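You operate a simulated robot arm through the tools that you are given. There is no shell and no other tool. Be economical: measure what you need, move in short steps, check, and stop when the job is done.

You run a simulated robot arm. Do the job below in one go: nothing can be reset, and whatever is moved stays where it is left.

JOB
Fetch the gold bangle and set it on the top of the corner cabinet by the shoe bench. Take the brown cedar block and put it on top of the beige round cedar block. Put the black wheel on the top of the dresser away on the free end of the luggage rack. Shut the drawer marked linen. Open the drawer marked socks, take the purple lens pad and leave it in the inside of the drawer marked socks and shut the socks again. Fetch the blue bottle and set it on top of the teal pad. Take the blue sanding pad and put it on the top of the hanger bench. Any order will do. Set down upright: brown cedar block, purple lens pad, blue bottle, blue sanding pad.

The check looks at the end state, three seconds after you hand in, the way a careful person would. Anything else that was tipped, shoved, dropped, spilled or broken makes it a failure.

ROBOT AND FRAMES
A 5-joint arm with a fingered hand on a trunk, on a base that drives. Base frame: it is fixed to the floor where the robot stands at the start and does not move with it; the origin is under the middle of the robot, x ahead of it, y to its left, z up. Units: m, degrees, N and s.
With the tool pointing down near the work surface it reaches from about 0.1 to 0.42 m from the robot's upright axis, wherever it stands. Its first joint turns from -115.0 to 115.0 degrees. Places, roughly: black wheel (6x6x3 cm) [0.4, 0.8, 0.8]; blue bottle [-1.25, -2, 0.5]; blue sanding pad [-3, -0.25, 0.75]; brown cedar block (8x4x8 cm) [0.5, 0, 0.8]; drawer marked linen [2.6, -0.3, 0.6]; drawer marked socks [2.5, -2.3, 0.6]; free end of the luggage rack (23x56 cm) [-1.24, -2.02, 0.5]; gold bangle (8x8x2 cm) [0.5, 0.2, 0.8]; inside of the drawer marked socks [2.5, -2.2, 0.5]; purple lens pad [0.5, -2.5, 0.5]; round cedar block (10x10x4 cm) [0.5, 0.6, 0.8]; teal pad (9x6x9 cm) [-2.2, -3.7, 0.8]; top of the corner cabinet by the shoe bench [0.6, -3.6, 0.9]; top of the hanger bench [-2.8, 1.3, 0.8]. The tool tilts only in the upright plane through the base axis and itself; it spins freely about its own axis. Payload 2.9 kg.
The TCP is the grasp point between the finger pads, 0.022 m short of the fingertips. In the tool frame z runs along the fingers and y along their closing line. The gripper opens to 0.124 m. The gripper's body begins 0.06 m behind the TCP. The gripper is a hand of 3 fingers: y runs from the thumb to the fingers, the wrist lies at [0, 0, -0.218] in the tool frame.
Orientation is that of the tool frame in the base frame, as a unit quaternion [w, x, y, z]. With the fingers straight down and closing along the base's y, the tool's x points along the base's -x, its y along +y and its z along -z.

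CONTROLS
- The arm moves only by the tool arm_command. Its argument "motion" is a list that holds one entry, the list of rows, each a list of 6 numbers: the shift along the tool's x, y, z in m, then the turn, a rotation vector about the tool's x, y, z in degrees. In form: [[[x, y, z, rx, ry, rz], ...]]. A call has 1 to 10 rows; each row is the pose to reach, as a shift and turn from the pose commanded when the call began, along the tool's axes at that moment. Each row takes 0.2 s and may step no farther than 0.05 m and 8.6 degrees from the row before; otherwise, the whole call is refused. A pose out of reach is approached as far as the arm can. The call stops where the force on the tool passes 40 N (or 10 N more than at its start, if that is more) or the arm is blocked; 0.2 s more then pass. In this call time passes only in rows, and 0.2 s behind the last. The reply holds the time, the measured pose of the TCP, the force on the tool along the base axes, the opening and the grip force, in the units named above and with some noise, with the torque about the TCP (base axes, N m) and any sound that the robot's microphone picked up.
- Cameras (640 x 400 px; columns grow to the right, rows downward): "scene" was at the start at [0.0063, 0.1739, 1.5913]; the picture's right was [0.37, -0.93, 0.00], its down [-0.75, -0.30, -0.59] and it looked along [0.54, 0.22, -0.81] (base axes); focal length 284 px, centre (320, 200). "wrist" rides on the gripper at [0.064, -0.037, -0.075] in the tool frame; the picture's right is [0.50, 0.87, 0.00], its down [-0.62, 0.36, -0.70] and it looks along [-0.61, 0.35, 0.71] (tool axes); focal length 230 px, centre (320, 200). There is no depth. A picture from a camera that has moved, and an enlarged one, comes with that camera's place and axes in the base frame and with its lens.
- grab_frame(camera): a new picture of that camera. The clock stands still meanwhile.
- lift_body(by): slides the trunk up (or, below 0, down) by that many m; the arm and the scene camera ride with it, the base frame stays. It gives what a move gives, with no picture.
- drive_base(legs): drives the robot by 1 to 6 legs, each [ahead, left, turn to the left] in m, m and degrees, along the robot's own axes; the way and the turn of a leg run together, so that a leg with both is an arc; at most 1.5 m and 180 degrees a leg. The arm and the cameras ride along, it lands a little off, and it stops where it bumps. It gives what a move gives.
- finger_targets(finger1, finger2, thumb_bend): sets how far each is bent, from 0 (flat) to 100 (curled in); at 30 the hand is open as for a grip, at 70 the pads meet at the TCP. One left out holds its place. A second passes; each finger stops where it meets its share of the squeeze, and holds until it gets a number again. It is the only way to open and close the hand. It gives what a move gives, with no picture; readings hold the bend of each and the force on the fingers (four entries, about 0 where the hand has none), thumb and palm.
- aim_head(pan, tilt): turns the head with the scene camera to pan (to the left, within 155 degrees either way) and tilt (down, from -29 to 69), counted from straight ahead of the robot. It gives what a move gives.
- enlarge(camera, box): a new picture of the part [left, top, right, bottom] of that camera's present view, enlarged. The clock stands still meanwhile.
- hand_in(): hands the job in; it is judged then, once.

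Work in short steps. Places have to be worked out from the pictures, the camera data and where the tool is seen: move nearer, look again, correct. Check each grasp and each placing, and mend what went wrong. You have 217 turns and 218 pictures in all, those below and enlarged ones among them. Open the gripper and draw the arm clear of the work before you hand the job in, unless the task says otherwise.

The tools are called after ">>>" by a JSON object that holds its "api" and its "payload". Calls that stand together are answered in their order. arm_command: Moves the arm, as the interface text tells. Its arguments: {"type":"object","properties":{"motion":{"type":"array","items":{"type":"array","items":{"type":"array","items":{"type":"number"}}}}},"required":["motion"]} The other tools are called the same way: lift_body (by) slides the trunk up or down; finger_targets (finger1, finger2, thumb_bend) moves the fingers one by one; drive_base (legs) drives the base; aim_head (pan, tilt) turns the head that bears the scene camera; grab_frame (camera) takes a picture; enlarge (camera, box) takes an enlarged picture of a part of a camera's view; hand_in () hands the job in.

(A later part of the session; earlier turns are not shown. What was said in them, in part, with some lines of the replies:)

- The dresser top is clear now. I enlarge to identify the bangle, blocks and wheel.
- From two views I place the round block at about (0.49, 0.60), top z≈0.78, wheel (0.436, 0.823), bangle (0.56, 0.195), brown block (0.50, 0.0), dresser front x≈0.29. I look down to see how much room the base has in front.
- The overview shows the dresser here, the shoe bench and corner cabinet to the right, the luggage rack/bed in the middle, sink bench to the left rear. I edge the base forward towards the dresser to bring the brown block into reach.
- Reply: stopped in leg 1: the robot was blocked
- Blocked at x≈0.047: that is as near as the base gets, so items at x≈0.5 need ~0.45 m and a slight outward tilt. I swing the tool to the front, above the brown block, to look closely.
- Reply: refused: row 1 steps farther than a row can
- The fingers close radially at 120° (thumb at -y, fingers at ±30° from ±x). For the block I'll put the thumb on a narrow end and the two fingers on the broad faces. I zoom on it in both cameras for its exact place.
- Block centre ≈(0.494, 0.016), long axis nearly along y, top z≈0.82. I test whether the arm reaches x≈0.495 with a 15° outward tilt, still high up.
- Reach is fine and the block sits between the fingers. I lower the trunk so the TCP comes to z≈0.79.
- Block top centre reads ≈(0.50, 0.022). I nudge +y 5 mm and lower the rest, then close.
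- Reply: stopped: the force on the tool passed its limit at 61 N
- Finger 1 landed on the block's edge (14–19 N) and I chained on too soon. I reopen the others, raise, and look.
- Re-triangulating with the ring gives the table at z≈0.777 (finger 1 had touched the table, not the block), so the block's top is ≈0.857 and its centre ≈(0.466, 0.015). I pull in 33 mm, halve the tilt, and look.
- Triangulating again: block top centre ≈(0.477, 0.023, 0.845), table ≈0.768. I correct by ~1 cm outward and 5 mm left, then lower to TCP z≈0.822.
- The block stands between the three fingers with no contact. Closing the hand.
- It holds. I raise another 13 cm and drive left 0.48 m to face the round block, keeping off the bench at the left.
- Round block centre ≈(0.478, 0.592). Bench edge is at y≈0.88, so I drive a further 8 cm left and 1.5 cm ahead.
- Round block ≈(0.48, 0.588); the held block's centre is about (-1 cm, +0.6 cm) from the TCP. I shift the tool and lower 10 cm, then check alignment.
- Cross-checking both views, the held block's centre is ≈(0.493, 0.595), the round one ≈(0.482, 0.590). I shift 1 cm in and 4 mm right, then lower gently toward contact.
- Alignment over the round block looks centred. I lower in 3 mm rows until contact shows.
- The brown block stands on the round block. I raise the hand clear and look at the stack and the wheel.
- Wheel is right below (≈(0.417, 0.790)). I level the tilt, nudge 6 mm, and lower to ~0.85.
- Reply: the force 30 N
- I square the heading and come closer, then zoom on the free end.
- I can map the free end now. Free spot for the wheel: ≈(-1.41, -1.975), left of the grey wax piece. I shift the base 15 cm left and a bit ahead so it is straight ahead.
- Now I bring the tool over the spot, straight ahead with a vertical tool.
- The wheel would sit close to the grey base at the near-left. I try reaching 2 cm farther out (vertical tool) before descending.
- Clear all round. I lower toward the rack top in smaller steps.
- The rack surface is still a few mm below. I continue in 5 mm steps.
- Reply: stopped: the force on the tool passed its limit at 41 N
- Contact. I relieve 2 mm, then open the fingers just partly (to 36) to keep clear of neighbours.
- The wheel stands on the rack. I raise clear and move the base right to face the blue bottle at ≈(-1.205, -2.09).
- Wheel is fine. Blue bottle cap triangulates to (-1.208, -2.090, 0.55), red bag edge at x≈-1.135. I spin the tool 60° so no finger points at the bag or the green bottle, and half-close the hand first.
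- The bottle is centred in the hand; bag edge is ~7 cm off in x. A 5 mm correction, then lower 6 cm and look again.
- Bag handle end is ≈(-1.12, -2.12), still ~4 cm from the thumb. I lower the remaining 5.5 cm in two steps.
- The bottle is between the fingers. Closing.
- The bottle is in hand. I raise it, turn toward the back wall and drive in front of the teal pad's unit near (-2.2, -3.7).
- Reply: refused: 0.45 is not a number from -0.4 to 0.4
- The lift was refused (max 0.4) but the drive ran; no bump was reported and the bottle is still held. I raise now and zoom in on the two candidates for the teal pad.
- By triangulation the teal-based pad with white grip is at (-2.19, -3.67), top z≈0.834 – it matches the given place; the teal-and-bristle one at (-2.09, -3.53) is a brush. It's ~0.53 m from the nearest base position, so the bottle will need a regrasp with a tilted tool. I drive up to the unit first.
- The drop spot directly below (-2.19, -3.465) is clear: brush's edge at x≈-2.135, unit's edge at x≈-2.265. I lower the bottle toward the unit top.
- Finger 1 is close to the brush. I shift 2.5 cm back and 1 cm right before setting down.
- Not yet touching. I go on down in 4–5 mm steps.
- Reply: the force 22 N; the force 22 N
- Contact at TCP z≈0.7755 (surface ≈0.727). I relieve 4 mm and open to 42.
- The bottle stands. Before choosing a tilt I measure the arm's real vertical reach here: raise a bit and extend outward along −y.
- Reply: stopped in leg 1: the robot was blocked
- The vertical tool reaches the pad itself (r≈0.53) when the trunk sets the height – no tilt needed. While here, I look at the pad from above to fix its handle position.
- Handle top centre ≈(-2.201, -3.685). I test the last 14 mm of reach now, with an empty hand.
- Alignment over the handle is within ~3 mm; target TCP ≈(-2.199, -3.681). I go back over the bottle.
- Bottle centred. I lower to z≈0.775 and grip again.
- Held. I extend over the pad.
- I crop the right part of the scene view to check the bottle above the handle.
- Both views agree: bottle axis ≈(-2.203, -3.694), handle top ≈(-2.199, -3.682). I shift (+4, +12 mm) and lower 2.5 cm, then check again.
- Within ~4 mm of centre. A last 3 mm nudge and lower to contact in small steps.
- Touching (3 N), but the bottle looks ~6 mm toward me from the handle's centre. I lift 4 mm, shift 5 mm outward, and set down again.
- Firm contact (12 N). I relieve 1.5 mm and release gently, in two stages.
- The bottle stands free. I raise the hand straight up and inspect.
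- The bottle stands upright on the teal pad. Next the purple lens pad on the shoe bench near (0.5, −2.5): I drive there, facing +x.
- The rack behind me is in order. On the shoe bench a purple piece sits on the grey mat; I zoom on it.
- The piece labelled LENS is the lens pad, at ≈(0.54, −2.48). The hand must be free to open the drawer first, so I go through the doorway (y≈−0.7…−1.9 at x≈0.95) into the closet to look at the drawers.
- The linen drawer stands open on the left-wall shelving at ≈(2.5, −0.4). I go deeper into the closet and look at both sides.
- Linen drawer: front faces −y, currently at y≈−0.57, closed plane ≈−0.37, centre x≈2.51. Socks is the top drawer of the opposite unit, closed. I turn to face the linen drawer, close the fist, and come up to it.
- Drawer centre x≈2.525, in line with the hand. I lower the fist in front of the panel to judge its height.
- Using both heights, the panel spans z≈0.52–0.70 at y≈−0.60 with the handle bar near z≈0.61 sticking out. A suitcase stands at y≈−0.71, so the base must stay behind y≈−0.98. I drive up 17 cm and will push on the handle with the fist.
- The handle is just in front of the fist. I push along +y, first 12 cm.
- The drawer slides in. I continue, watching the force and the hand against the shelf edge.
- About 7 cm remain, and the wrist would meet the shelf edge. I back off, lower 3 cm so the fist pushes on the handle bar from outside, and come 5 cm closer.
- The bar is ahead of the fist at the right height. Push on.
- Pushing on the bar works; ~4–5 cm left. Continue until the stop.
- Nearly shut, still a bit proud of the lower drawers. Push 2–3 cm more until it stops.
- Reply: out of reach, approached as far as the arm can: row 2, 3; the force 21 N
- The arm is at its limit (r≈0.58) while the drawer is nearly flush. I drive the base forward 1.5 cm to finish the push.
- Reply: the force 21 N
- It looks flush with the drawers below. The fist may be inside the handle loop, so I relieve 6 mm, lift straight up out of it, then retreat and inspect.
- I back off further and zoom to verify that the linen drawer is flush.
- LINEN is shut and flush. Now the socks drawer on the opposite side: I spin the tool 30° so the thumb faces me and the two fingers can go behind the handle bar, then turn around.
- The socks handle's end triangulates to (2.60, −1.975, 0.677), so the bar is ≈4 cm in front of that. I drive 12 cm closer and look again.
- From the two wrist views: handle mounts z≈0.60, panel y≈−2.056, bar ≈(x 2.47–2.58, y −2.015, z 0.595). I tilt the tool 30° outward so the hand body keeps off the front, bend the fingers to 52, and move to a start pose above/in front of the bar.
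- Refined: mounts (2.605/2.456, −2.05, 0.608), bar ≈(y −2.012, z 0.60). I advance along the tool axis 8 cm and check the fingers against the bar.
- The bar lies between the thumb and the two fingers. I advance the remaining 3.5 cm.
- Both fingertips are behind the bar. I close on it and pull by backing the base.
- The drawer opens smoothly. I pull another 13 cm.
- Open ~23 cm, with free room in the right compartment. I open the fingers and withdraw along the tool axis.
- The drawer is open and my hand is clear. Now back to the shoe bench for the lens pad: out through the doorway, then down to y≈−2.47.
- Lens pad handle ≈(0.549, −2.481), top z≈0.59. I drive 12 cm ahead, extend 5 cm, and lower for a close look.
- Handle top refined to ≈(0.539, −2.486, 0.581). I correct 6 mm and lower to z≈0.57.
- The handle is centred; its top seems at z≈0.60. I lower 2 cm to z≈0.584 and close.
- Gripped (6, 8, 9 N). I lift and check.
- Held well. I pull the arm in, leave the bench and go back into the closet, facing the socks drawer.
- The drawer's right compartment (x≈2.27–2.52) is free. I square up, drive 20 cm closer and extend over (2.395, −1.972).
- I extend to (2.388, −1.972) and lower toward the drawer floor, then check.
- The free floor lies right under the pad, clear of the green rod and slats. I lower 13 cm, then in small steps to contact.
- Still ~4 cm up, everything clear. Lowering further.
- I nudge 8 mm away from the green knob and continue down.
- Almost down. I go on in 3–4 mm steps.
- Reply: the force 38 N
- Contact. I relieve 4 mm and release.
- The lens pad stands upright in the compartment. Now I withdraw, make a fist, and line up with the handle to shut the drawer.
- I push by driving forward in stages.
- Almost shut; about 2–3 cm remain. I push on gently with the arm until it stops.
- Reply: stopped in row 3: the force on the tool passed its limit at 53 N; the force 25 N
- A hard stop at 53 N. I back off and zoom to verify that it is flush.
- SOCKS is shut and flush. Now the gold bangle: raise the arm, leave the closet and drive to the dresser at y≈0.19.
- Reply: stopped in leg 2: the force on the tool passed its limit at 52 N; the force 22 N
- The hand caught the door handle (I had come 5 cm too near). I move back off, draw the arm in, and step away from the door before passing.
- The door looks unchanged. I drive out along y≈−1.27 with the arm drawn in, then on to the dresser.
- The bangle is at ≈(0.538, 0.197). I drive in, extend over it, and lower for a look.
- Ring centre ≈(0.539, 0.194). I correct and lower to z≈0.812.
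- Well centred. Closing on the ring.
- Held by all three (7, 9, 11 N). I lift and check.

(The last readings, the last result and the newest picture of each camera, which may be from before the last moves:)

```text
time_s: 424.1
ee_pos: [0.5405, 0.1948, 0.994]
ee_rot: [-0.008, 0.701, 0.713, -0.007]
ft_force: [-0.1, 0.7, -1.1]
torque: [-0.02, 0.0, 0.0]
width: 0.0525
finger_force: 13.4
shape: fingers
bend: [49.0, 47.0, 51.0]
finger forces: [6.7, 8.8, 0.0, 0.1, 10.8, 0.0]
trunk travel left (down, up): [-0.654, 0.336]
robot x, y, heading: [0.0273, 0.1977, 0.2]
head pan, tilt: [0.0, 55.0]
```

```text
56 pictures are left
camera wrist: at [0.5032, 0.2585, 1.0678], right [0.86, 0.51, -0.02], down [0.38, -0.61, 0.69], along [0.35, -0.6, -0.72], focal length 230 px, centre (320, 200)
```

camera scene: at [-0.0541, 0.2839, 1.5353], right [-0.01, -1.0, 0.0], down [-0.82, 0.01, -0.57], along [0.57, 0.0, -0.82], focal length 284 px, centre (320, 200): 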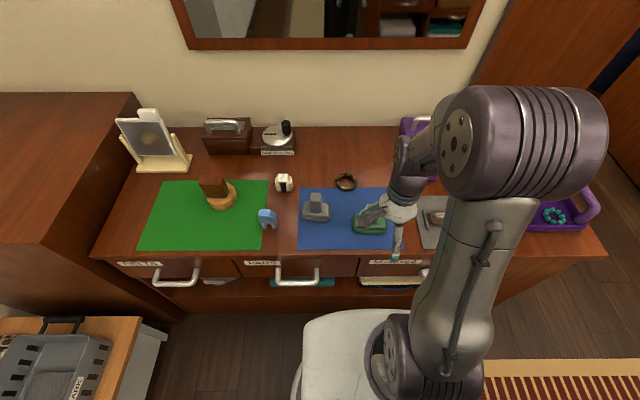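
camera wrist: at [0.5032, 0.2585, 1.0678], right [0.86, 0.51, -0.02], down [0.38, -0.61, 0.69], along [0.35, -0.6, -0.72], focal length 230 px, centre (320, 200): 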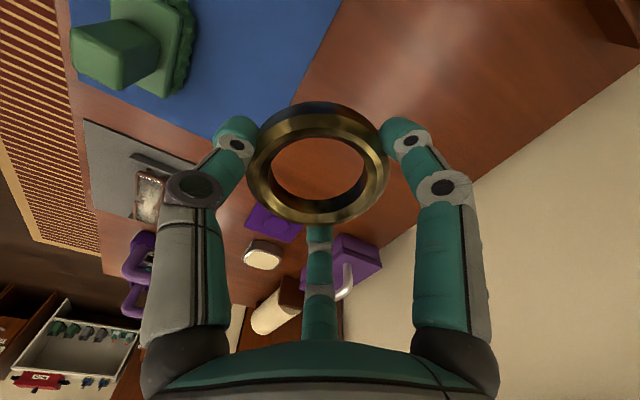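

The bangle is in hand. I draw the arm in and drive down to the corner by the shoe bench to see the corner cabinet.

>>> {"api": "arm_command", "payload": {"motion": [[[0, -0.045, 0, 0, 0, 0], [0, -0.09, 0, 0, 0, 0], [0, -0.135, 0, 0, 0, 0]]]}}

>>> {"api": "drive_base", "payload": {"legs": [[-0.17, 0, 0], [0, -1.5, 0], [0, -1.45, 0]]}}

>>> {"api": "aim_head", "payload": {"pan": -35, "tilt": 45}}

>>> {"api": "grab_frame", "payload": {"camera": "scene"}}

```text
time_s: 424.9
ee_pos: [0.4035, 0.1918, 0.9996]
ee_rot: [-0.006, 0.7, 0.714, -0.007]
ft_force: [0.0, 0.5, -0.7]
torque: [0.0, -0.01, 0.02]
width: 0.0527
finger_force: 12.5
shape: fingers
bend: [49.0, 47.0, 51.0]
finger forces: [6.9, 8.7, 0.0, 0.0, 10.5, 0.0]
trunk travel left (down, up): [-0.654, 0.336]
robot x, y, heading: [0.0317, 0.2008, 0.2]
head pan, tilt: [0.0, 55.0]
```

```text
time_s: 440.1
ee_pos: [0.1971, -2.7616, 0.9999]
ee_rot: [-0.007, 0.7, 0.714, -0.007]
ft_force: [0.1, -0.7, -0.7]
torque: [0.02, -0.05, 0.04]
width: 0.0527
finger_force: 12.8
shape: fingers
bend: [49.0, 47.0, 51.0]
finger forces: [7.0, 8.8, 0.1, 0.0, 10.5, 0.0]
trunk travel left (down, up): [-0.654, 0.336]
robot x, y, heading: [-0.1791, -2.7552, 0.2]
head pan, tilt: [0.0, 55.0]
```

```text
time_s: 441.2
ee_pos: [0.1979, -2.7622, 0.9985]
ee_rot: [-0.007, 0.7, 0.714, -0.007]
ft_force: [0.8, -0.1, -0.9]
torque: [0.03, -0.02, 0.01]
width: 0.0526
finger_force: 12.9
shape: fingers
bend: [49.0, 47.0, 51.0]
finger forces: [7.0, 8.8, 0.1, 0.1, 10.5, 0.1]
trunk travel left (down, up): [-0.654, 0.336]
robot x, y, heading: [-0.1825, -2.7545, 0.4]
head pan, tilt: [-35.0, 45.0]
```

```text
55 pictures are left
camera scene: at [-0.1762, -2.6572, 1.5577], right [-0.57, -0.82, 0.0], down [-0.58, 0.4, -0.71], along [0.58, -0.4, -0.71], focal length 284 px, centre (320, 200)
```

scene: 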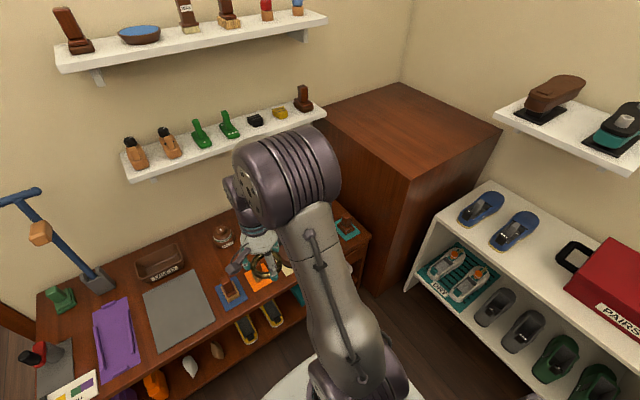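

Cabinet top spans x≈0.26–0.88, y≈−3.91…−3.35 at z≈0.9. I raise, and drive to ≈(0.03, −3.2) from where (0.42, −3.5) is within reach.

>>> {"api": "lift_body", "payload": {"by": 0.08}}

>>> {"api": "drive_base", "payload": {"legs": [[0, -0.44, 0], [0.2, 0, 0]]}}

>>> {"api": "grab_frame", "payload": {"camera": "scene"}}

```text
time_s: 442.3
ee_pos: [0.1972, -2.7622, 1.0788]
ee_rot: [-0.007, 0.7, 0.714, -0.007]
ft_force: [0.1, 0.4, -1.8]
torque: [0.03, 0.04, 0.01]
width: 0.0527
finger_force: 13.3
shape: fingers
bend: [49.0, 47.0, 51.0]
finger forces: [7.0, 8.7, 0.0, 0.0, 10.4, 0.0]
trunk travel left (down, up): [-0.734, 0.256]
robot x, y, heading: [-0.1812, -2.7567, 0.2]
head pan, tilt: [-35.0, 45.0]
```

```text
time_s: 446.2
ee_pos: [0.3993, -3.2057, 1.0796]
ee_rot: [-0.007, 0.699, 0.715, -0.008]
ft_force: [0.0, -0.4, -1.0]
torque: [0.03, 0.05, 0.05]
width: 0.0527
finger_force: 13.2
shape: fingers
bend: [49.0, 47.0, 51.0]
finger forces: [6.8, 8.7, 0.1, 0.0, 10.5, 0.0]
trunk travel left (down, up): [-0.734, 0.256]
robot x, y, heading: [0.0202, -3.2052, 0.3]
head pan, tilt: [-35.0, 45.0]
```

```text
54 pictures are left
camera scene: at [0.0251, -3.1026, 1.6377], right [-0.57, -0.82, 0.0], down [-0.58, 0.4, -0.71], along [0.58, -0.4, -0.71], focal length 284 px, centre (320, 200)
```

scene: 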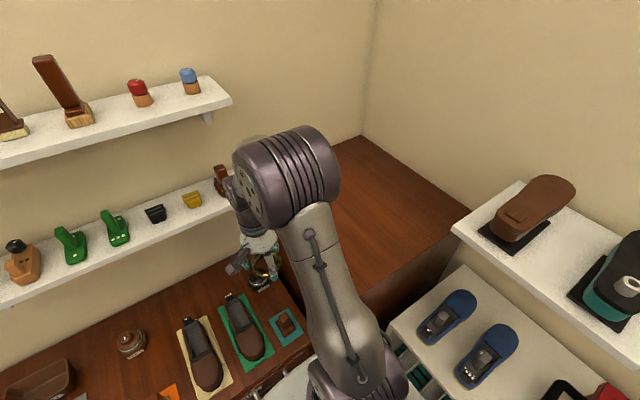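

I move the bangle over the cabinet top at (0.43, −3.52).

>>> {"api": "arm_command", "payload": {"motion": [[[-0.045, 0.004, 0, 0, 0, 0], [-0.09, 0.009, 0, 0, 0, 0], [-0.135, 0.013, 0, 0, 0, 0], [-0.18, 0.018, 0, 0, 0, 0], [-0.225, 0.022, 0, 0, 0, 0], [-0.27, 0.027, 0, 0, 0, 0], [-0.314, 0.031, 0, 0, 0, 0]]]}}

>>> {"api": "grab_frame", "payload": {"camera": "wrist"}}

>>> {"api": "grab_frame", "payload": {"camera": "scene"}}

```text
time_s: 447.8
ee_pos: [0.4363, -3.5231, 1.0817]
ee_rot: [-0.01, 0.698, 0.716, 0.001]
ft_force: [0.4, 0.0, -1.1]
torque: [0.07, 0.05, -0.02]
width: 0.0524
finger_force: 13.4
shape: fingers
bend: [49.0, 47.0, 51.0]
finger forces: [7.3, 8.6, 0.1, 0.1, 10.1, 0.0]
trunk travel left (down, up): [-0.734, 0.256]
robot x, y, heading: [0.0204, -3.2025, 0.6]
head pan, tilt: [-35.0, 45.0]
```

```text
53 pictures are left
camera wrist: at [0.399, -3.461, 1.1566], right [0.85, 0.52, 0.0], down [0.38, -0.62, 0.69], along [0.36, -0.59, -0.73], focal length 230 px, centre (320, 200)
```

wrist: 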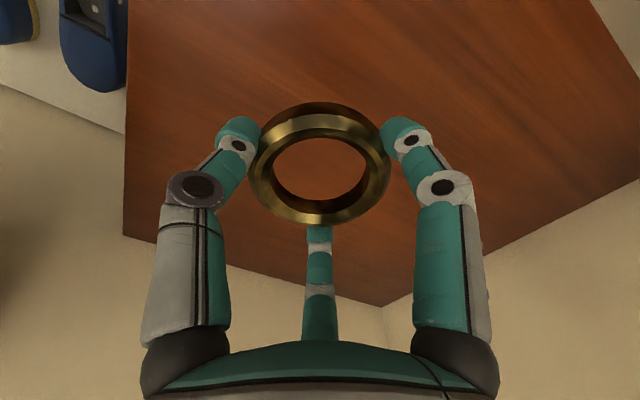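

```text
52 pictures are left
camera scene: at [0.0248, -3.105, 1.6379], right [-0.57, -0.82, 0.0], down [-0.58, 0.4, -0.71], along [0.58, -0.4, -0.71], focal length 284 px, centre (320, 200)
```

scene: 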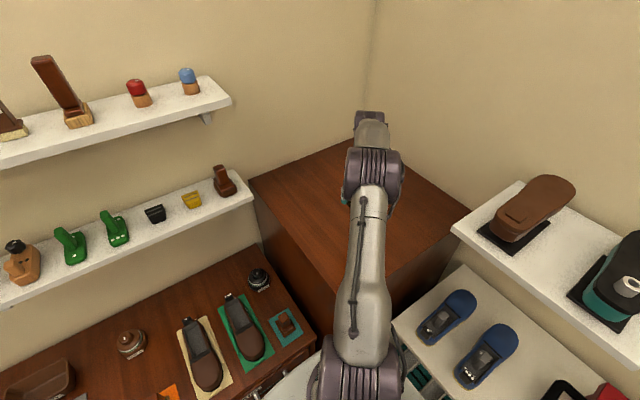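

It's well over the cabinet top. I lower, then fine steps to contact.

>>> {"api": "lift_body", "payload": {"by": -0.12}}

>>> {"api": "lift_body", "payload": {"by": -0.008}}

>>> {"api": "lift_body", "payload": {"by": -0.006}}

>>> {"api": "lift_body", "payload": {"by": -0.005}}

```text
time_s: 449.3
ee_pos: [0.4368, -3.5223, 0.9629]
ee_rot: [-0.008, 0.699, 0.715, -0.001]
ft_force: [-0.2, -0.1, -0.1]
torque: [0.0, 0.02, -0.01]
width: 0.0522
finger_force: 13.2
shape: fingers
bend: [49.0, 47.0, 51.0]
finger forces: [7.3, 8.6, 0.1, 0.1, 10.1, 0.1]
trunk travel left (down, up): [-0.614, 0.376]
robot x, y, heading: [0.0191, -3.2033, 0.4]
head pan, tilt: [-35.0, 45.0]
```

```text
time_s: 449.9
ee_pos: [0.4365, -3.5221, 0.9546]
ee_rot: [-0.008, 0.698, 0.716, -0.001]
ft_force: [-0.5, -1.0, -0.7]
torque: [0.01, -0.03, -0.02]
width: 0.0523
finger_force: 12.8
shape: fingers
bend: [49.0, 47.0, 51.0]
finger forces: [7.4, 8.6, 0.0, 0.0, 10.1, 0.0]
trunk travel left (down, up): [-0.606, 0.384]
robot x, y, heading: [0.0228, -3.2009, 0.4]
head pan, tilt: [-35.0, 45.0]
```

```text
time_s: 450.4
ee_pos: [0.4373, -3.5208, 0.9491]
ee_rot: [-0.008, 0.699, 0.715, 0.0]
ft_force: [1.2, -0.7, -0.6]
torque: [0.02, 0.0, 0.01]
width: 0.0522
finger_force: 13.3
shape: fingers
bend: [49.0, 47.0, 51.0]
finger forces: [7.2, 8.5, 0.0, 0.0, 10.2, 0.0]
trunk travel left (down, up): [-0.6, 0.39]
robot x, y, heading: [0.0161, -3.2019, 0.1]
head pan, tilt: [-35.0, 45.0]
```

```text
time_s: 451.0
ee_pos: [0.4375, -3.5212, 0.9437]
ee_rot: [-0.007, 0.699, 0.715, 0.0]
ft_force: [-0.2, -0.1, -0.8]
torque: [-0.02, -0.02, -0.04]
width: 0.0524
finger_force: 12.7
shape: fingers
bend: [49.0, 47.0, 51.0]
finger forces: [7.3, 8.6, 0.1, 0.1, 10.0, 0.0]
trunk travel left (down, up): [-0.595, 0.395]
robot x, y, heading: [0.0214, -3.2017, 0.4]
head pan, tilt: [-35.0, 45.0]
```

>>> {"api": "lift_body", "payload": {"by": -0.005}}

>>> {"api": "lift_body", "payload": {"by": -0.005}}

>>> {"api": "lift_body", "payload": {"by": -0.005}}

>>> {"api": "grab_frame", "payload": {"camera": "wrist"}}

```text
time_s: 451.5
ee_pos: [0.4379, -3.5218, 0.9394]
ee_rot: [-0.008, 0.699, 0.715, 0.0]
ft_force: [-0.4, -0.4, -0.6]
torque: [-0.01, 0.02, 0.01]
width: 0.0526
finger_force: 12.7
shape: fingers
bend: [49.0, 47.0, 51.0]
finger forces: [7.2, 8.6, 0.0, 0.0, 10.1, 0.0]
trunk travel left (down, up): [-0.59, 0.4]
robot x, y, heading: [0.0235, -3.1995, 0.4]
head pan, tilt: [-35.0, 45.0]
```

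```text
time_s: 452.1
ee_pos: [0.436, -3.5215, 0.9341]
ee_rot: [-0.008, 0.699, 0.715, -0.001]
ft_force: [0.8, -1.0, -2.0]
torque: [-0.02, -0.02, 0.0]
width: 0.0523
finger_force: 12.6
shape: fingers
bend: [49.0, 47.0, 51.0]
finger forces: [7.3, 8.7, 0.0, 0.1, 10.1, 0.1]
trunk travel left (down, up): [-0.585, 0.405]
robot x, y, heading: [0.0176, -3.2024, 0.6]
head pan, tilt: [-35.0, 45.0]
```

```text
time_s: 452.6
ee_pos: [0.4366, -3.5209, 0.9316]
ee_rot: [-0.006, 0.699, 0.715, 0.001]
ft_force: [0.4, -0.9, 12.4]
torque: [-0.1, -0.21, -0.03]
width: 0.052
finger_force: 13.3
shape: fingers
bend: [49.0, 46.0, 51.0]
finger forces: [7.3, 9.0, 0.0, 0.0, 10.2, 0.0]
trunk travel left (down, up): [-0.58, 0.41]
robot x, y, heading: [0.0182, -3.2003, 0.5]
head pan, tilt: [-35.0, 45.0]
```

```text
51 pictures are left
camera wrist: at [0.3982, -3.4587, 1.0047], right [0.85, 0.52, 0.0], down [0.38, -0.61, 0.69], along [0.36, -0.59, -0.72], focal length 230 px, centre (320, 200)
```

wrist: 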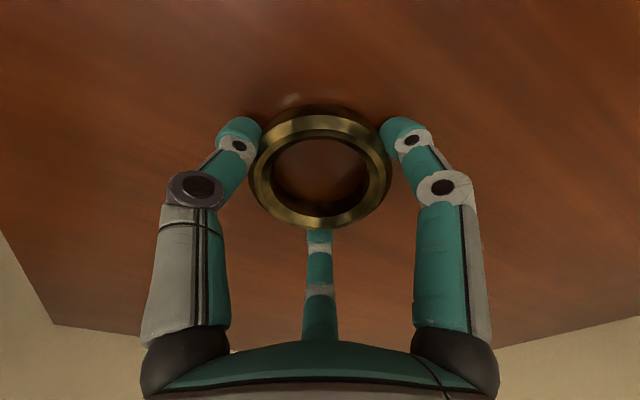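

Contact (12 N). Release and rise.

>>> {"api": "lift_body", "payload": {"by": 0.002}}

>>> {"api": "finger_targets", "payload": {"finger1": 32, "finger2": 32, "thumb_bend": 32}}

>>> {"api": "lift_body", "payload": {"by": 0.14}}

>>> {"api": "grab_frame", "payload": {"camera": "wrist"}}

```text
time_s: 453.1
ee_pos: [0.4359, -3.5208, 0.9312]
ee_rot: [-0.007, 0.699, 0.715, -0.001]
ft_force: [0.1, -0.9, 5.3]
torque: [-0.11, -0.21, 0.01]
width: 0.0519
finger_force: 13.8
shape: fingers
bend: [49.0, 46.0, 51.0]
finger forces: [7.2, 9.0, 0.0, 0.0, 10.3, 0.0]
trunk travel left (down, up): [-0.582, 0.408]
robot x, y, heading: [0.019, -3.2043, 0.3]
head pan, tilt: [-35.0, 45.0]
```

```text
time_s: 454.1
ee_pos: [0.4368, -3.5212, 0.9319]
ee_rot: [-0.008, 0.698, 0.716, -0.001]
ft_force: [0.6, 0.2, 0.3]
torque: [0.01, -0.04, 0.01]
width: 0.0982
finger_force: 0.1
shape: fingers
bend: [32.0, 32.0, 32.0]
finger forces: [0.0, 0.0, 0.1, 0.0, 0.1, 0.0]
trunk travel left (down, up): [-0.582, 0.408]
robot x, y, heading: [0.0203, -3.2027, 0.6]
head pan, tilt: [-35.0, 45.0]
```

```text
time_s: 455.8
ee_pos: [0.4367, -3.521, 1.0702]
ee_rot: [-0.008, 0.699, 0.715, -0.001]
ft_force: [0.4, -0.4, 0.7]
torque: [-0.02, 0.01, 0.01]
width: 0.0982
finger_force: 0.1
shape: fingers
bend: [32.0, 32.0, 32.0]
finger forces: [0.1, 0.0, 0.0, 0.0, 0.1, 0.0]
trunk travel left (down, up): [-0.722, 0.268]
robot x, y, heading: [0.0222, -3.1994, 0.3]
head pan, tilt: [-35.0, 45.0]
```

```text
50 pictures are left
camera wrist: at [0.399, -3.4591, 1.1453], right [0.85, 0.52, 0.0], down [0.38, -0.62, 0.69], along [0.36, -0.59, -0.72], focal length 230 px, centre (320, 200)
```

wrist: 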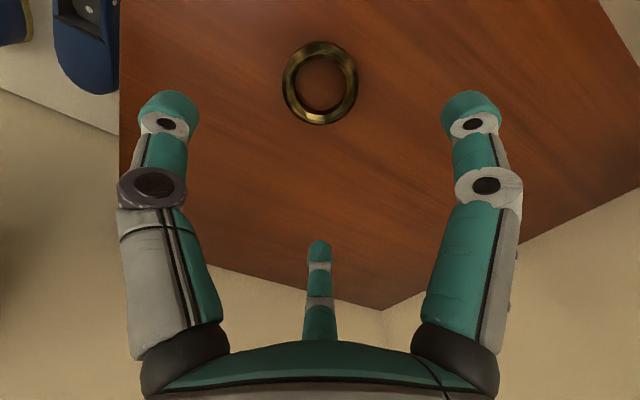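

The bangle lies on the cabinet top. I swing the arm back to the front and drive around to the far aisle (y≈0.35) toward the sanding pad near (−3, −0.25).

>>> {"api": "arm_command", "payload": {"motion": [[[0.045, -0.008, 0, 0, 0, 0], [0.09, -0.016, 0, 0, 0, 0], [0.135, -0.024, 0, 0, 0, 0], [0.18, -0.032, 0, 0, 0, 0], [0.225, -0.04, 0, 0, 0, 0], [0.27, -0.05, 0, 0, 0, 0], [0.314, -0.06, 0, 0, 0, 0]]]}}

>>> {"api": "drive_base", "payload": {"legs": [[-0.27, 0, 0], [0, 1.45, 0], [0, 1.45, 0], [0, 0.65, 0], [0, 0, 180], [1.2, 0, 0]]}}

>>> {"api": "aim_head", "payload": {"pan": 5, "tilt": 30}}

>>> {"api": "grab_frame", "payload": {"camera": "scene"}}

```text
time_s: 457.4
ee_pos: [0.3695, -3.2073, 1.0738]
ee_rot: [-0.003, 0.699, 0.715, -0.004]
ft_force: [-0.3, 0.5, -0.2]
torque: [0.01, 0.01, 0.01]
width: 0.0984
finger_force: 0.1
shape: fingers
bend: [32.0, 32.0, 32.0]
finger forces: [0.0, 0.0, 0.0, 0.0, 0.0, 0.0]
trunk travel left (down, up): [-0.722, 0.268]
robot x, y, heading: [0.0233, -3.2063, 0.3]
head pan, tilt: [-35.0, 45.0]
```

```text
time_s: 489.1
ee_pos: [-1.8804, 0.248, 1.0743]
ee_rot: [-0.005, 0.733, -0.68, 0.004]
ft_force: [-0.6, -0.6, -0.2]
torque: [-0.04, 0.01, -0.01]
width: 0.0984
finger_force: 0.0
shape: fingers
bend: [32.0, 32.0, 32.0]
finger forces: [0.1, 0.1, 0.1, 0.0, 0.1, 0.1]
trunk travel left (down, up): [-0.722, 0.268]
robot x, y, heading: [-1.53, 0.2585, -176.5]
head pan, tilt: [-35.0, 45.0]
```

```text
time_s: 490.2
ee_pos: [-1.8799, 0.2476, 1.0727]
ee_rot: [-0.005, 0.733, -0.68, 0.004]
ft_force: [-0.3, 0.1, -0.9]
torque: [-0.03, -0.01, 0.0]
width: 0.0984
finger_force: 0.0
shape: fingers
bend: [32.0, 32.0, 32.0]
finger forces: [0.1, 0.0, 0.0, 0.0, 0.0, 0.0]
trunk travel left (down, up): [-0.722, 0.268]
robot x, y, heading: [-1.5282, 0.2628, -176.5]
head pan, tilt: [5.0, 30.0]
```

```text
49 pictures are left
camera scene: at [-1.5528, 0.1069, 1.6483], right [-0.15, 0.99, 0.0], down [0.49, 0.07, -0.87], along [-0.86, -0.13, -0.5], focal length 284 px, centre (320, 200)
```

scene: 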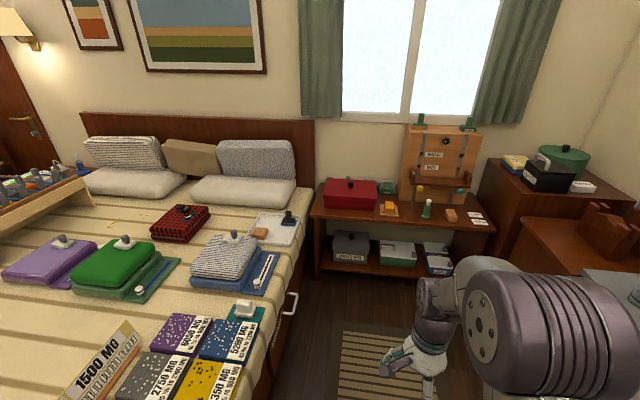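

On the bed there's a tray with a small blue pad at ≈(−2.9, −0.29). I zoom on it and on the bench at the right.

>>> {"api": "enlarge", "payload": {"camera": "scene", "box": [220, 190, 320, 252]}}

>>> {"api": "aim_head", "payload": {"pan": -40, "tilt": 35}}

>>> {"api": "grab_frame", "payload": {"camera": "scene"}}

```text
6.40 times, centred on (270, 221) of scene
camera zoom: at [-1.5528, 0.1069, 1.6483], right [-0.15, 0.99, 0.0], down [0.49, 0.07, -0.87], along [-0.86, -0.13, -0.5], focal length 1819 px, centre (640, 66)
```

zoom: 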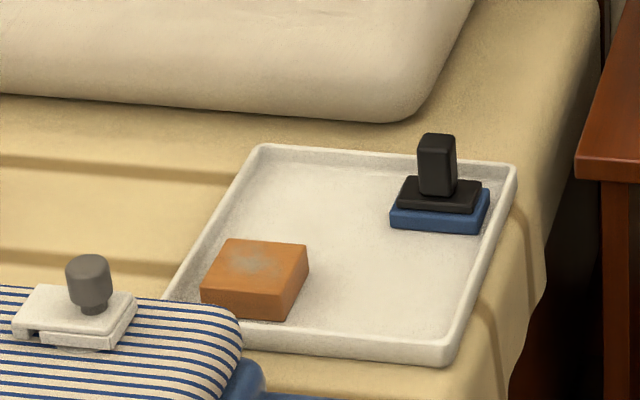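

```text
time_s: 491.3
ee_pos: [-1.8808, 0.2477, 1.0741]
ee_rot: [-0.004, 0.734, -0.679, 0.004]
ft_force: [-0.9, 0.2, 0.6]
torque: [-0.03, 0.02, 0.02]
width: 0.0985
finger_force: 0.1
shape: fingers
bend: [32.0, 32.0, 32.0]
finger forces: [0.1, 0.1, 0.0, 0.0, 0.0, 0.0]
trunk travel left (down, up): [-0.722, 0.268]
robot x, y, heading: [-1.5332, 0.2637, -176.6]
head pan, tilt: [-40.0, 35.0]
```

```text
47 pictures are left
camera scene: at [-1.5342, 0.1725, 1.6405], right [0.59, 0.8, 0.0], down [0.46, -0.34, -0.82], along [-0.66, 0.49, -0.57], focal length 284 px, centre (320, 200)
```

scene: 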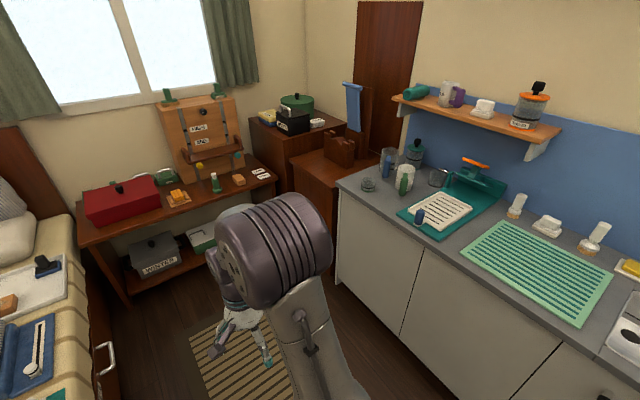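

The blue sanding pad (black grip, blue sole) sits on the tray on the bed at ≈(−2.9, −0.29). I turn to face −y and slide along the bed to x≈−2.8.

>>> {"api": "drive_base", "payload": {"legs": [[0, 0, 86.5], [0, -1.27, 0]]}}

>>> {"api": "aim_head", "payload": {"pan": -5, "tilt": 55}}

>>> {"api": "grab_frame", "payload": {"camera": "scene"}}

```text
time_s: 501.4
ee_pos: [-2.8173, -0.0926, 1.0734]
ee_rot: [-0.006, 1.0, 0.008, 0.0]
ft_force: [-0.1, 0.0, 0.5]
torque: [-0.02, 0.01, -0.03]
width: 0.0985
finger_force: 0.1
shape: fingers
bend: [32.0, 32.0, 32.0]
finger forces: [0.1, 0.0, 0.0, 0.0, 0.0, 0.1]
trunk travel left (down, up): [-0.722, 0.268]
robot x, y, heading: [-2.8078, 0.2622, -90.0]
head pan, tilt: [-40.0, 35.0]
```

```text
time_s: 502.5
ee_pos: [-2.8164, -0.0932, 1.0731]
ee_rot: [-0.006, 1.0, 0.007, 0.0]
ft_force: [-0.1, -0.8, 0.5]
torque: [0.01, 0.03, 0.0]
width: 0.0983
finger_force: 0.0
shape: fingers
bend: [32.0, 32.0, 32.0]
finger forces: [0.0, 0.0, 0.1, 0.0, 0.1, 0.0]
trunk travel left (down, up): [-0.722, 0.268]
robot x, y, heading: [-2.8102, 0.2571, -89.6]
head pan, tilt: [-5.0, 55.0]
```

```text
46 pictures are left
camera scene: at [-2.6709, 0.2474, 1.6123], right [-1.0, 0.09, 0.0], down [0.07, 0.82, -0.57], along [-0.05, -0.57, -0.82], focal length 284 px, centre (320, 200)
```

scene: 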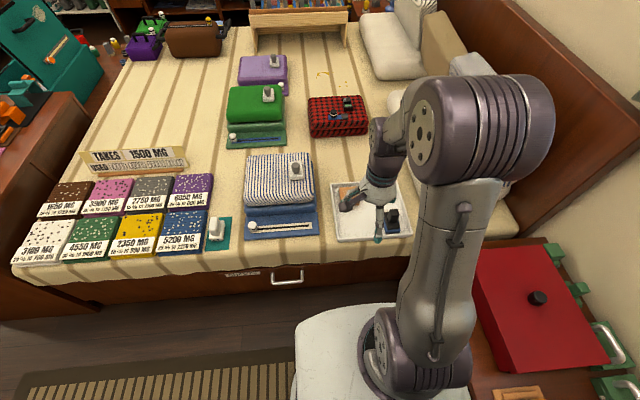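

Triangulated precisely: handle top (−2.994, −0.308, 0.712). I move to (−2.86, 0.19), reach over it and lower for a look.

>>> {"api": "drive_base", "payload": {"legs": [[0, -0.05, 0], [0.065, 0, 0]]}}

>>> {"api": "finger_targets", "payload": {"finger1": 40, "finger2": 40, "thumb_bend": 40}}

>>> {"api": "arm_command", "payload": {"motion": [[[-0.032, 0.0375, 0, 0, 0, 0], [-0.064, 0.075, 0, 0, 0, 0], [-0.096, 0.1125, 0, 0, 0, 0], [-0.128, 0.15, 0, 0, 0, 0]]]}}

>>> {"api": "lift_body", "payload": {"by": -0.27}}

>>> {"api": "grab_frame", "payload": {"camera": "wrist"}}

```text
time_s: 504.0
ee_pos: [-2.8679, -0.1584, 1.0739]
ee_rot: [-0.006, 1.0, 0.008, 0.0]
ft_force: [0.4, -0.1, 1.0]
torque: [0.02, -0.01, -0.02]
width: 0.0985
finger_force: 0.0
shape: fingers
bend: [32.0, 32.0, 32.0]
finger forces: [0.0, 0.0, 0.0, 0.0, 0.0, 0.0]
trunk travel left (down, up): [-0.722, 0.268]
robot x, y, heading: [-2.8592, 0.194, -90.2]
head pan, tilt: [-5.0, 55.0]
```

```text
time_s: 505.0
ee_pos: [-2.8689, -0.1588, 1.0751]
ee_rot: [-0.006, 1.0, 0.008, 0.0]
ft_force: [-0.5, -0.1, -0.4]
torque: [0.03, 0.01, 0.02]
width: 0.0777
finger_force: 0.1
shape: fingers
bend: [40.0, 40.0, 40.0]
finger forces: [0.0, 0.0, 0.1, 0.0, 0.0, 0.0]
trunk travel left (down, up): [-0.722, 0.268]
robot x, y, heading: [-2.86, 0.1965, -90.0]
head pan, tilt: [-5.0, 55.0]
```

```text
time_s: 506.0
ee_pos: [-2.9965, -0.3116, 1.0734]
ee_rot: [-0.007, 1.0, 0.008, 0.002]
ft_force: [-0.6, 0.4, -0.7]
torque: [-0.01, -0.01, 0.03]
width: 0.0777
finger_force: 0.0
shape: fingers
bend: [40.0, 40.0, 40.0]
finger forces: [0.0, 0.0, 0.0, 0.1, 0.0, 0.0]
trunk travel left (down, up): [-0.722, 0.268]
robot x, y, heading: [-2.8607, 0.1912, -90.1]
head pan, tilt: [-5.0, 55.0]
```

```text
time_s: 508.7
ee_pos: [-2.9951, -0.3095, 0.8036]
ee_rot: [-0.005, 1.0, 0.009, 0.002]
ft_force: [0.7, -0.3, -0.5]
torque: [0.02, 0.01, -0.03]
width: 0.0777
finger_force: 0.0
shape: fingers
bend: [40.0, 40.0, 40.0]
finger forces: [0.0, 0.1, 0.1, 0.0, 0.0, 0.0]
trunk travel left (down, up): [-0.452, 0.538]
robot x, y, heading: [-2.8598, 0.1939, -90.1]
head pan, tilt: [-5.0, 55.0]
```

```text
45 pictures are left
camera wrist: at [-2.9316, -0.2733, 0.8783], right [0.51, -0.86, -0.01], down [-0.61, -0.37, 0.7], along [-0.6, -0.35, -0.72], focal length 230 px, centre (320, 200)
```

wrist: 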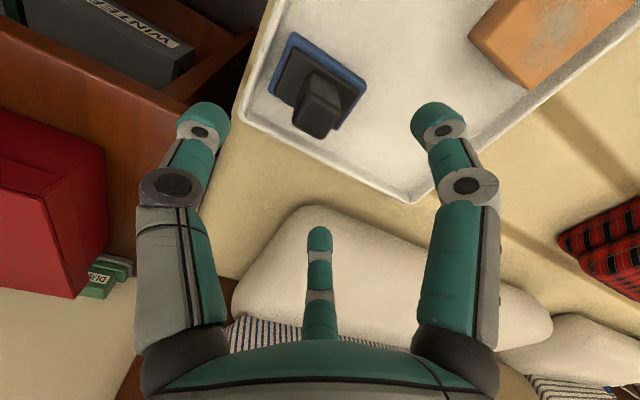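

Aligned within 3 mm. I lower to z≈0.693 and close.

>>> {"api": "lift_body", "payload": {"by": -0.11}}

>>> {"api": "finger_targets", "payload": {"finger1": 70, "finger2": 70, "thumb_bend": 70}}

>>> {"api": "grab_frame", "payload": {"camera": "wrist"}}

```text
time_s: 510.1
ee_pos: [-2.996, -0.3098, 0.6936]
ee_rot: [-0.005, 1.0, 0.008, 0.002]
ft_force: [0.4, 0.7, 0.4]
torque: [-0.01, -0.02, -0.01]
width: 0.0777
finger_force: 0.1
shape: fingers
bend: [40.0, 40.0, 40.0]
finger forces: [0.1, 0.0, 0.0, 0.0, 0.1, 0.0]
trunk travel left (down, up): [-0.342, 0.648]
robot x, y, heading: [-2.8601, 0.1948, -90.1]
head pan, tilt: [-5.0, 55.0]
```

```text
time_s: 511.1
ee_pos: [-2.9946, -0.3102, 0.6939]
ee_rot: [-0.005, 1.0, 0.008, 0.002]
ft_force: [-0.4, -0.5, 0.8]
torque: [-0.04, -0.02, 0.01]
width: 0.0225
finger_force: 10.6
shape: fingers
bend: [59.0, 57.0, 63.0]
finger forces: [6.5, 7.1, 0.0, 0.0, 8.6, 0.0]
trunk travel left (down, up): [-0.342, 0.648]
robot x, y, heading: [-2.8613, 0.1927, -89.9]
head pan, tilt: [-5.0, 55.0]
```

```text
44 pictures are left
camera wrist: at [-2.9316, -0.2734, 0.7682], right [0.51, -0.86, -0.01], down [-0.61, -0.37, 0.7], along [-0.6, -0.35, -0.72], focal length 230 px, centre (320, 200)
```

wrist: 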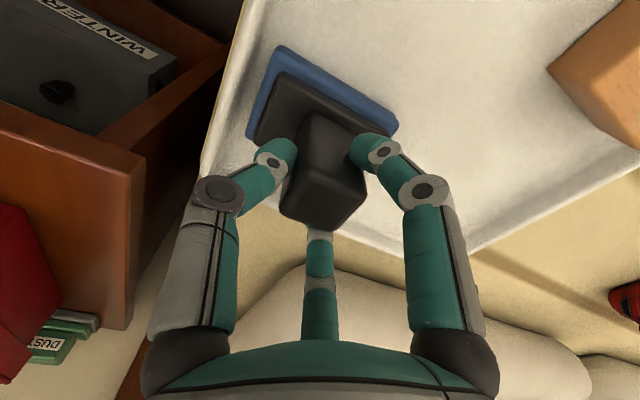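

Good grip. I lift, draw the arm in, and turn toward the hanger bench.

>>> {"api": "lift_body", "payload": {"by": 0.36}}

>>> {"api": "arm_command", "payload": {"motion": [[[0.032, -0.0375, 0, 0, 0, 0], [0.064, -0.075, 0, 0, 0, 0], [0.096, -0.1125, 0, 0, 0, 0], [0.128, -0.15, 0, 0, 0, 0]]]}}

>>> {"api": "drive_base", "payload": {"legs": [[-0.15, 0.15, 0], [0, 0, 180]]}}

>>> {"api": "aim_head", "payload": {"pan": 5, "tilt": 45}}

>>> {"api": "grab_frame", "payload": {"camera": "scene"}}

```text
time_s: 514.6
ee_pos: [-2.9939, -0.3109, 1.0539]
ee_rot: [-0.005, 1.0, 0.008, 0.002]
ft_force: [0.6, 0.3, -1.5]
torque: [-0.01, 0.04, 0.02]
width: 0.0223
finger_force: 10.2
shape: fingers
bend: [59.0, 58.0, 63.0]
finger forces: [6.3, 6.9, 0.1, 0.0, 8.4, 0.0]
trunk travel left (down, up): [-0.702, 0.288]
robot x, y, heading: [-2.8587, 0.1914, -89.8]
head pan, tilt: [-5.0, 55.0]
```

```text
time_s: 515.6
ee_pos: [-2.8656, -0.1579, 1.0592]
ee_rot: [-0.005, 1.0, 0.008, -0.001]
ft_force: [-0.5, 0.6, -1.1]
torque: [-0.04, -0.04, 0.03]
width: 0.0224
finger_force: 11.2
shape: fingers
bend: [59.0, 58.0, 63.0]
finger forces: [6.3, 6.7, 0.1, 0.0, 8.2, 0.0]
trunk travel left (down, up): [-0.702, 0.288]
robot x, y, heading: [-2.8584, 0.1968, -89.7]
head pan, tilt: [-5.0, 55.0]
```

```text
time_s: 524.6
ee_pos: [-2.7009, 0.6945, 1.0592]
ee_rot: [0.001, -0.006, 1.0, -0.005]
ft_force: [0.3, 0.0, -1.0]
torque: [0.0, 0.0, -0.01]
width: 0.0212
finger_force: 10.6
shape: fingers
bend: [59.0, 58.0, 64.0]
finger forces: [6.6, 6.9, 0.0, 0.0, 7.6, 0.0]
trunk travel left (down, up): [-0.702, 0.288]
robot x, y, heading: [-2.7145, 0.338, 89.8]
head pan, tilt: [-5.0, 55.0]
```

```text
time_s: 525.4
ee_pos: [-2.7015, 0.6952, 1.059]
ee_rot: [-0.001, -0.006, 1.0, -0.005]
ft_force: [0.4, -0.2, -1.5]
torque: [0.0, -0.01, 0.02]
width: 0.0214
finger_force: 9.9
shape: fingers
bend: [59.0, 58.0, 64.0]
finger forces: [6.4, 6.8, 0.1, 0.0, 7.5, 0.0]
trunk travel left (down, up): [-0.702, 0.288]
robot x, y, heading: [-2.7097, 0.3434, 89.5]
head pan, tilt: [5.0, 45.0]
```

```text
43 pictures are left
camera scene: at [-2.8637, 0.3652, 1.6057], right [1.0, 0.08, 0.0], down [0.06, -0.71, -0.71], along [-0.06, 0.7, -0.71], focal length 284 px, centre (320, 200)
```

scene: 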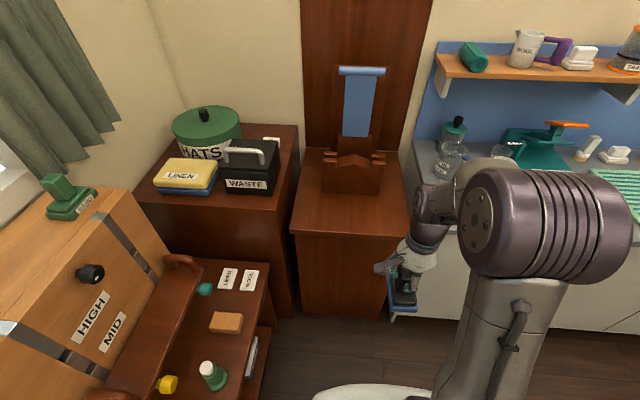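

The hanger bench's free top is x −3.02…−2.59, y 0.99…1.22. I drive up and reach to (−2.80, 1.10).

>>> {"api": "drive_base", "payload": {"legs": [[0.3, 0.07, 0]]}}

>>> {"api": "grab_frame", "payload": {"camera": "scene"}}

```text
time_s: 527.4
ee_pos: [-2.7664, 0.9897, 1.0596]
ee_rot: [0.0, -0.003, 1.0, -0.006]
ft_force: [-0.4, 0.2, -1.7]
torque: [-0.02, -0.03, 0.02]
width: 0.0213
finger_force: 10.0
shape: fingers
bend: [59.0, 58.0, 64.0]
finger forces: [6.5, 6.9, 0.0, 0.1, 7.6, 0.0]
trunk travel left (down, up): [-0.702, 0.288]
robot x, y, heading: [-2.7792, 0.6382, 89.4]
head pan, tilt: [5.0, 45.0]
```

```text
42 pictures are left
camera scene: at [-2.9315, 0.6611, 1.6057], right [1.0, 0.08, 0.0], down [0.06, -0.71, -0.71], along [-0.06, 0.7, -0.71], focal length 284 px, centre (320, 200)
```

scene: 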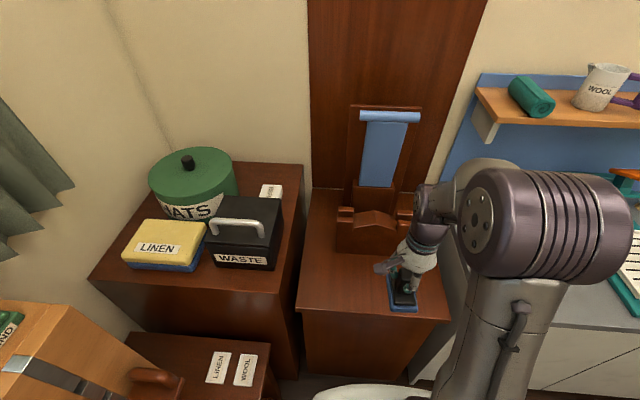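

Triangulated: bench top z≈0.72, front edge y≈1.04, stand from y≈1.26. Target (−2.80, 1.12); I extend and lower.

>>> {"api": "arm_command", "payload": {"motion": [[[0.011, 0.043, 0, 0, 0, 0], [0.022, 0.086, 0, 0, 0, 0], [0.034, 0.128, 0, 0, 0, 0]]]}}

>>> {"api": "lift_body", "payload": {"by": -0.22}}

>>> {"api": "grab_frame", "payload": {"camera": "scene"}}

>>> {"api": "grab_frame", "payload": {"camera": "wrist"}}

```text
time_s: 528.2
ee_pos: [-2.8017, 1.1145, 1.056]
ee_rot: [0.002, -0.004, 1.0, -0.007]
ft_force: [0.5, 0.1, -0.5]
torque: [0.01, -0.02, -0.01]
width: 0.0214
finger_force: 10.5
shape: fingers
bend: [59.0, 58.0, 64.0]
finger forces: [6.5, 6.9, 0.1, 0.0, 7.6, 0.0]
trunk travel left (down, up): [-0.702, 0.288]
robot x, y, heading: [-2.7774, 0.6365, 89.5]
head pan, tilt: [5.0, 45.0]
```

```text
time_s: 530.5
ee_pos: [-2.804, 1.1124, 0.8401]
ee_rot: [-0.001, -0.004, 1.0, -0.003]
ft_force: [0.0, -2.3, 21.2]
torque: [0.15, -0.08, 0.0]
width: 0.0176
finger_force: 16.5
shape: fingers
bend: [59.0, 58.0, 67.0]
finger forces: [11.4, 14.8, 0.0, 0.1, 6.8, 0.0]
trunk travel left (down, up): [-0.482, 0.508]
robot x, y, heading: [-2.7784, 0.6331, 89.3]
head pan, tilt: [5.0, 45.0]
```

```text
41 pictures are left
camera scene: at [-2.9312, 0.657, 1.386], right [1.0, 0.08, 0.0], down [0.06, -0.7, -0.71], along [-0.06, 0.71, -0.71], focal length 284 px, centre (320, 200)
```

scene: 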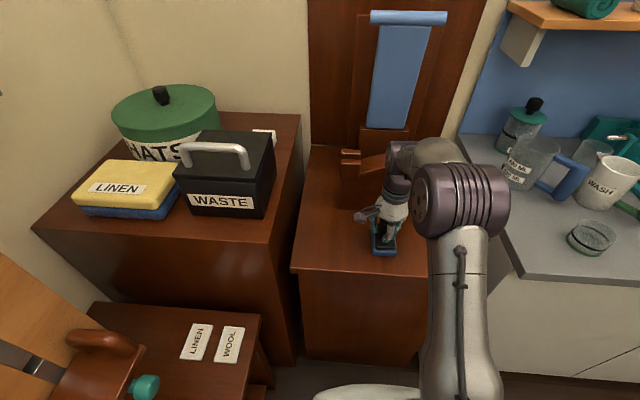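

```text
40 pictures are left
camera wrist: at [-2.8667, 1.0744, 0.9132], right [-0.51, 0.86, -0.01], down [0.61, 0.37, 0.7], along [0.61, 0.35, -0.71], focal length 230 px, centre (320, 200)
```

wrist: 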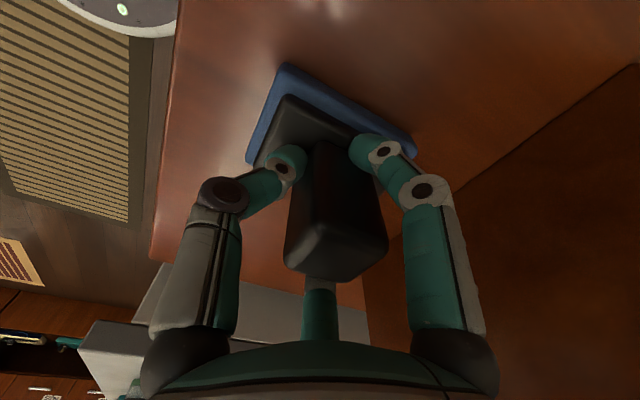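

It already touched down (21 N; bench top is ≈0.78) and slid up slightly in the grip. I relieve a few mm and look closer before releasing.

>>> {"api": "lift_body", "payload": {"by": 0.003}}

>>> {"api": "enlarge", "payload": {"camera": "scene", "box": [320, 160, 448, 280]}}

```text
time_s: 531.1
ee_pos: [-2.803, 1.1127, 0.84]
ee_rot: [0.0, -0.003, 1.0, -0.005]
ft_force: [-0.9, -3.1, 7.0]
torque: [0.04, -0.02, -0.03]
width: 0.0181
finger_force: 12.2
shape: fingers
bend: [59.0, 58.0, 67.0]
finger forces: [9.5, 9.4, 0.0, 0.0, 6.0, 0.0]
trunk travel left (down, up): [-0.485, 0.505]
robot x, y, heading: [-2.7789, 0.6356, 89.7]
head pan, tilt: [5.0, 45.0]
```

```text
3.33 times, centred on (384, 220) of scene
camera zoom: at [-2.9313, 0.6588, 1.3886], right [1.0, 0.08, 0.0], down [0.06, -0.7, -0.71], along [-0.06, 0.71, -0.71], focal length 947 px, centre (107, 133)
```

zoom: 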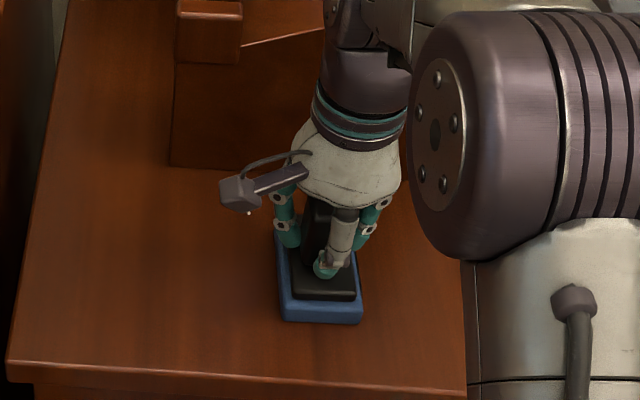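

The pad sits flat on the bench top, clear of the stand. I release and rise.

>>> {"api": "finger_targets", "payload": {"finger1": 40, "finger2": 40, "thumb_bend": 40}}

>>> {"api": "lift_body", "payload": {"by": 0.2}}

>>> {"api": "arm_command", "payload": {"motion": [[[0.0, -0.045, 0, 0, 0, 0], [0.0, -0.09, 0, 0, 0, 0], [0.0, -0.13, 0, 0, 0, 0]]]}}

>>> {"api": "drive_base", "payload": {"legs": [[-0.2, 0, 0]]}}

>>> {"api": "grab_frame", "payload": {"camera": "scene"}}

```text
time_s: 532.1
ee_pos: [-2.8024, 1.1132, 0.8401]
ee_rot: [0.0, -0.003, 1.0, -0.006]
ft_force: [-0.2, 0.0, 0.6]
torque: [-0.02, 0.01, -0.03]
width: 0.0765
finger_force: 0.2
shape: fingers
bend: [40.0, 40.0, 40.0]
finger forces: [0.1, 0.0, 0.0, 0.0, 0.0, 0.1]
trunk travel left (down, up): [-0.485, 0.505]
robot x, y, heading: [-2.7777, 0.6366, 89.2]
head pan, tilt: [5.0, 45.0]
```

```text
time_s: 534.2
ee_pos: [-2.8037, 1.1126, 1.0408]
ee_rot: [0.001, -0.003, 1.0, -0.005]
ft_force: [0.2, 0.5, -0.4]
torque: [-0.03, -0.02, -0.01]
width: 0.0769
finger_force: 0.0
shape: fingers
bend: [40.0, 40.0, 40.0]
finger forces: [0.0, 0.1, 0.0, 0.0, 0.0, 0.0]
trunk travel left (down, up): [-0.685, 0.305]
robot x, y, heading: [-2.7805, 0.631, 89.2]
head pan, tilt: [5.0, 45.0]
```

```text
time_s: 535.0
ee_pos: [-2.7986, 0.9826, 1.0426]
ee_rot: [0.001, -0.003, 1.0, -0.004]
ft_force: [-0.4, -0.3, 0.3]
torque: [0.01, 0.0, 0.01]
width: 0.0769
finger_force: 0.1
shape: fingers
bend: [40.0, 40.0, 40.0]
finger forces: [0.1, 0.1, 0.0, 0.0, 0.0, 0.1]
trunk travel left (down, up): [-0.685, 0.305]
robot x, y, heading: [-2.7751, 0.6383, 89.3]
head pan, tilt: [5.0, 45.0]
```

```text
time_s: 536.6
ee_pos: [-2.7986, 0.7838, 1.0422]
ee_rot: [0.0, -0.003, 1.0, -0.006]
ft_force: [0.3, -0.3, -1.4]
torque: [0.01, -0.01, 0.0]
width: 0.0769
finger_force: 0.0
shape: fingers
bend: [40.0, 40.0, 40.0]
finger forces: [0.0, 0.1, 0.1, 0.0, 0.0, 0.0]
trunk travel left (down, up): [-0.685, 0.305]
robot x, y, heading: [-2.7788, 0.4354, 89.4]
head pan, tilt: [5.0, 45.0]
```

```text
38 pictures are left
camera scene: at [-2.9332, 0.4602, 1.5887], right [1.0, 0.08, 0.0], down [0.05, -0.7, -0.71], along [-0.05, 0.71, -0.71], focal length 284 px, centre (320, 200)
```

scene: 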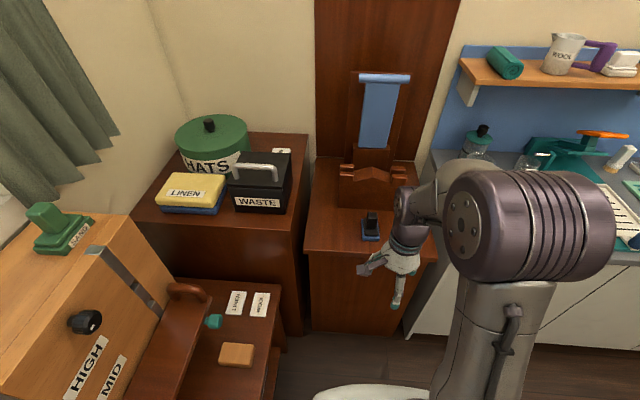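

The sanding pad stands upright on the bench. As a last check I look back across the room at the bottle and the rack.

>>> {"api": "drive_base", "payload": {"legs": [[-0.1, -0.1, 0], [0, 0, -70]]}}

>>> {"api": "aim_head", "payload": {"pan": -103, "tilt": 12}}

>>> {"api": "enlarge", "payload": {"camera": "scene", "box": [200, 100, 440, 250]}}

```text
time_s: 541.0
ee_pos: [-2.3583, 0.4669, 1.0418]
ee_rot: [-0.003, 0.573, 0.82, -0.005]
ft_force: [0.8, 0.6, 0.0]
torque: [0.0, -0.01, -0.02]
width: 0.0768
finger_force: 0.0
shape: fingers
bend: [40.0, 40.0, 40.0]
finger forces: [0.0, 0.1, 0.0, 0.0, 0.0, 0.0]
trunk travel left (down, up): [-0.685, 0.305]
robot x, y, heading: [-2.679, 0.3277, 19.2]
head pan, tilt: [5.0, 45.0]
```

```text
time_s: 542.9
ee_pos: [-2.359, 0.4675, 1.0422]
ee_rot: [-0.003, 0.572, 0.82, -0.004]
ft_force: [0.1, -0.3, -0.3]
torque: [-0.01, -0.01, 0.01]
width: 0.0769
finger_force: 0.0
shape: fingers
bend: [40.0, 40.0, 40.0]
finger forces: [0.1, 0.1, 0.1, 0.0, 0.0, 0.0]
trunk travel left (down, up): [-0.685, 0.305]
robot x, y, heading: [-2.6812, 0.335, 19.0]
head pan, tilt: [-103.0, 12.0]
```

```text
2.67 times, centred on (320, 175) of scene
camera zoom: at [-2.7749, 0.3582, 1.6404], right [-0.99, -0.11, 0.0], down [-0.02, 0.21, -0.98], along [0.11, -0.97, -0.21], focal length 758 px, centre (320, 267)
```

zoom: 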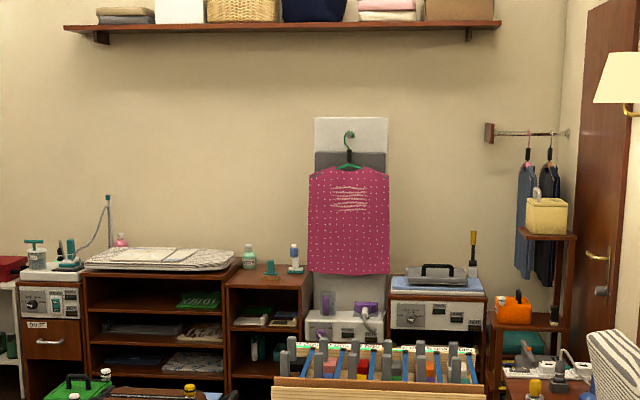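

The bottle still stands upright on the teal pad, every placing has been checked, and the hand is open and clear. I hand in.

>>> {"api": "hand_in", "payload": {}}

```text
The job is handed in.
```

I carried out all seven parts of the job and handed it in; each placing looked right in the pictures after I let go.

- **Teal pad:** two pieces could fit the name. I put the bottle on the white-gripped pad with the teal sole, because it matched the place you gave; the other was a teal brush beside it.
- **Knocks along the way:** the hand caught the closet door handle once, and a finger nudged the brown block slightly before I picked it up. Neither left anything visibly out of place.
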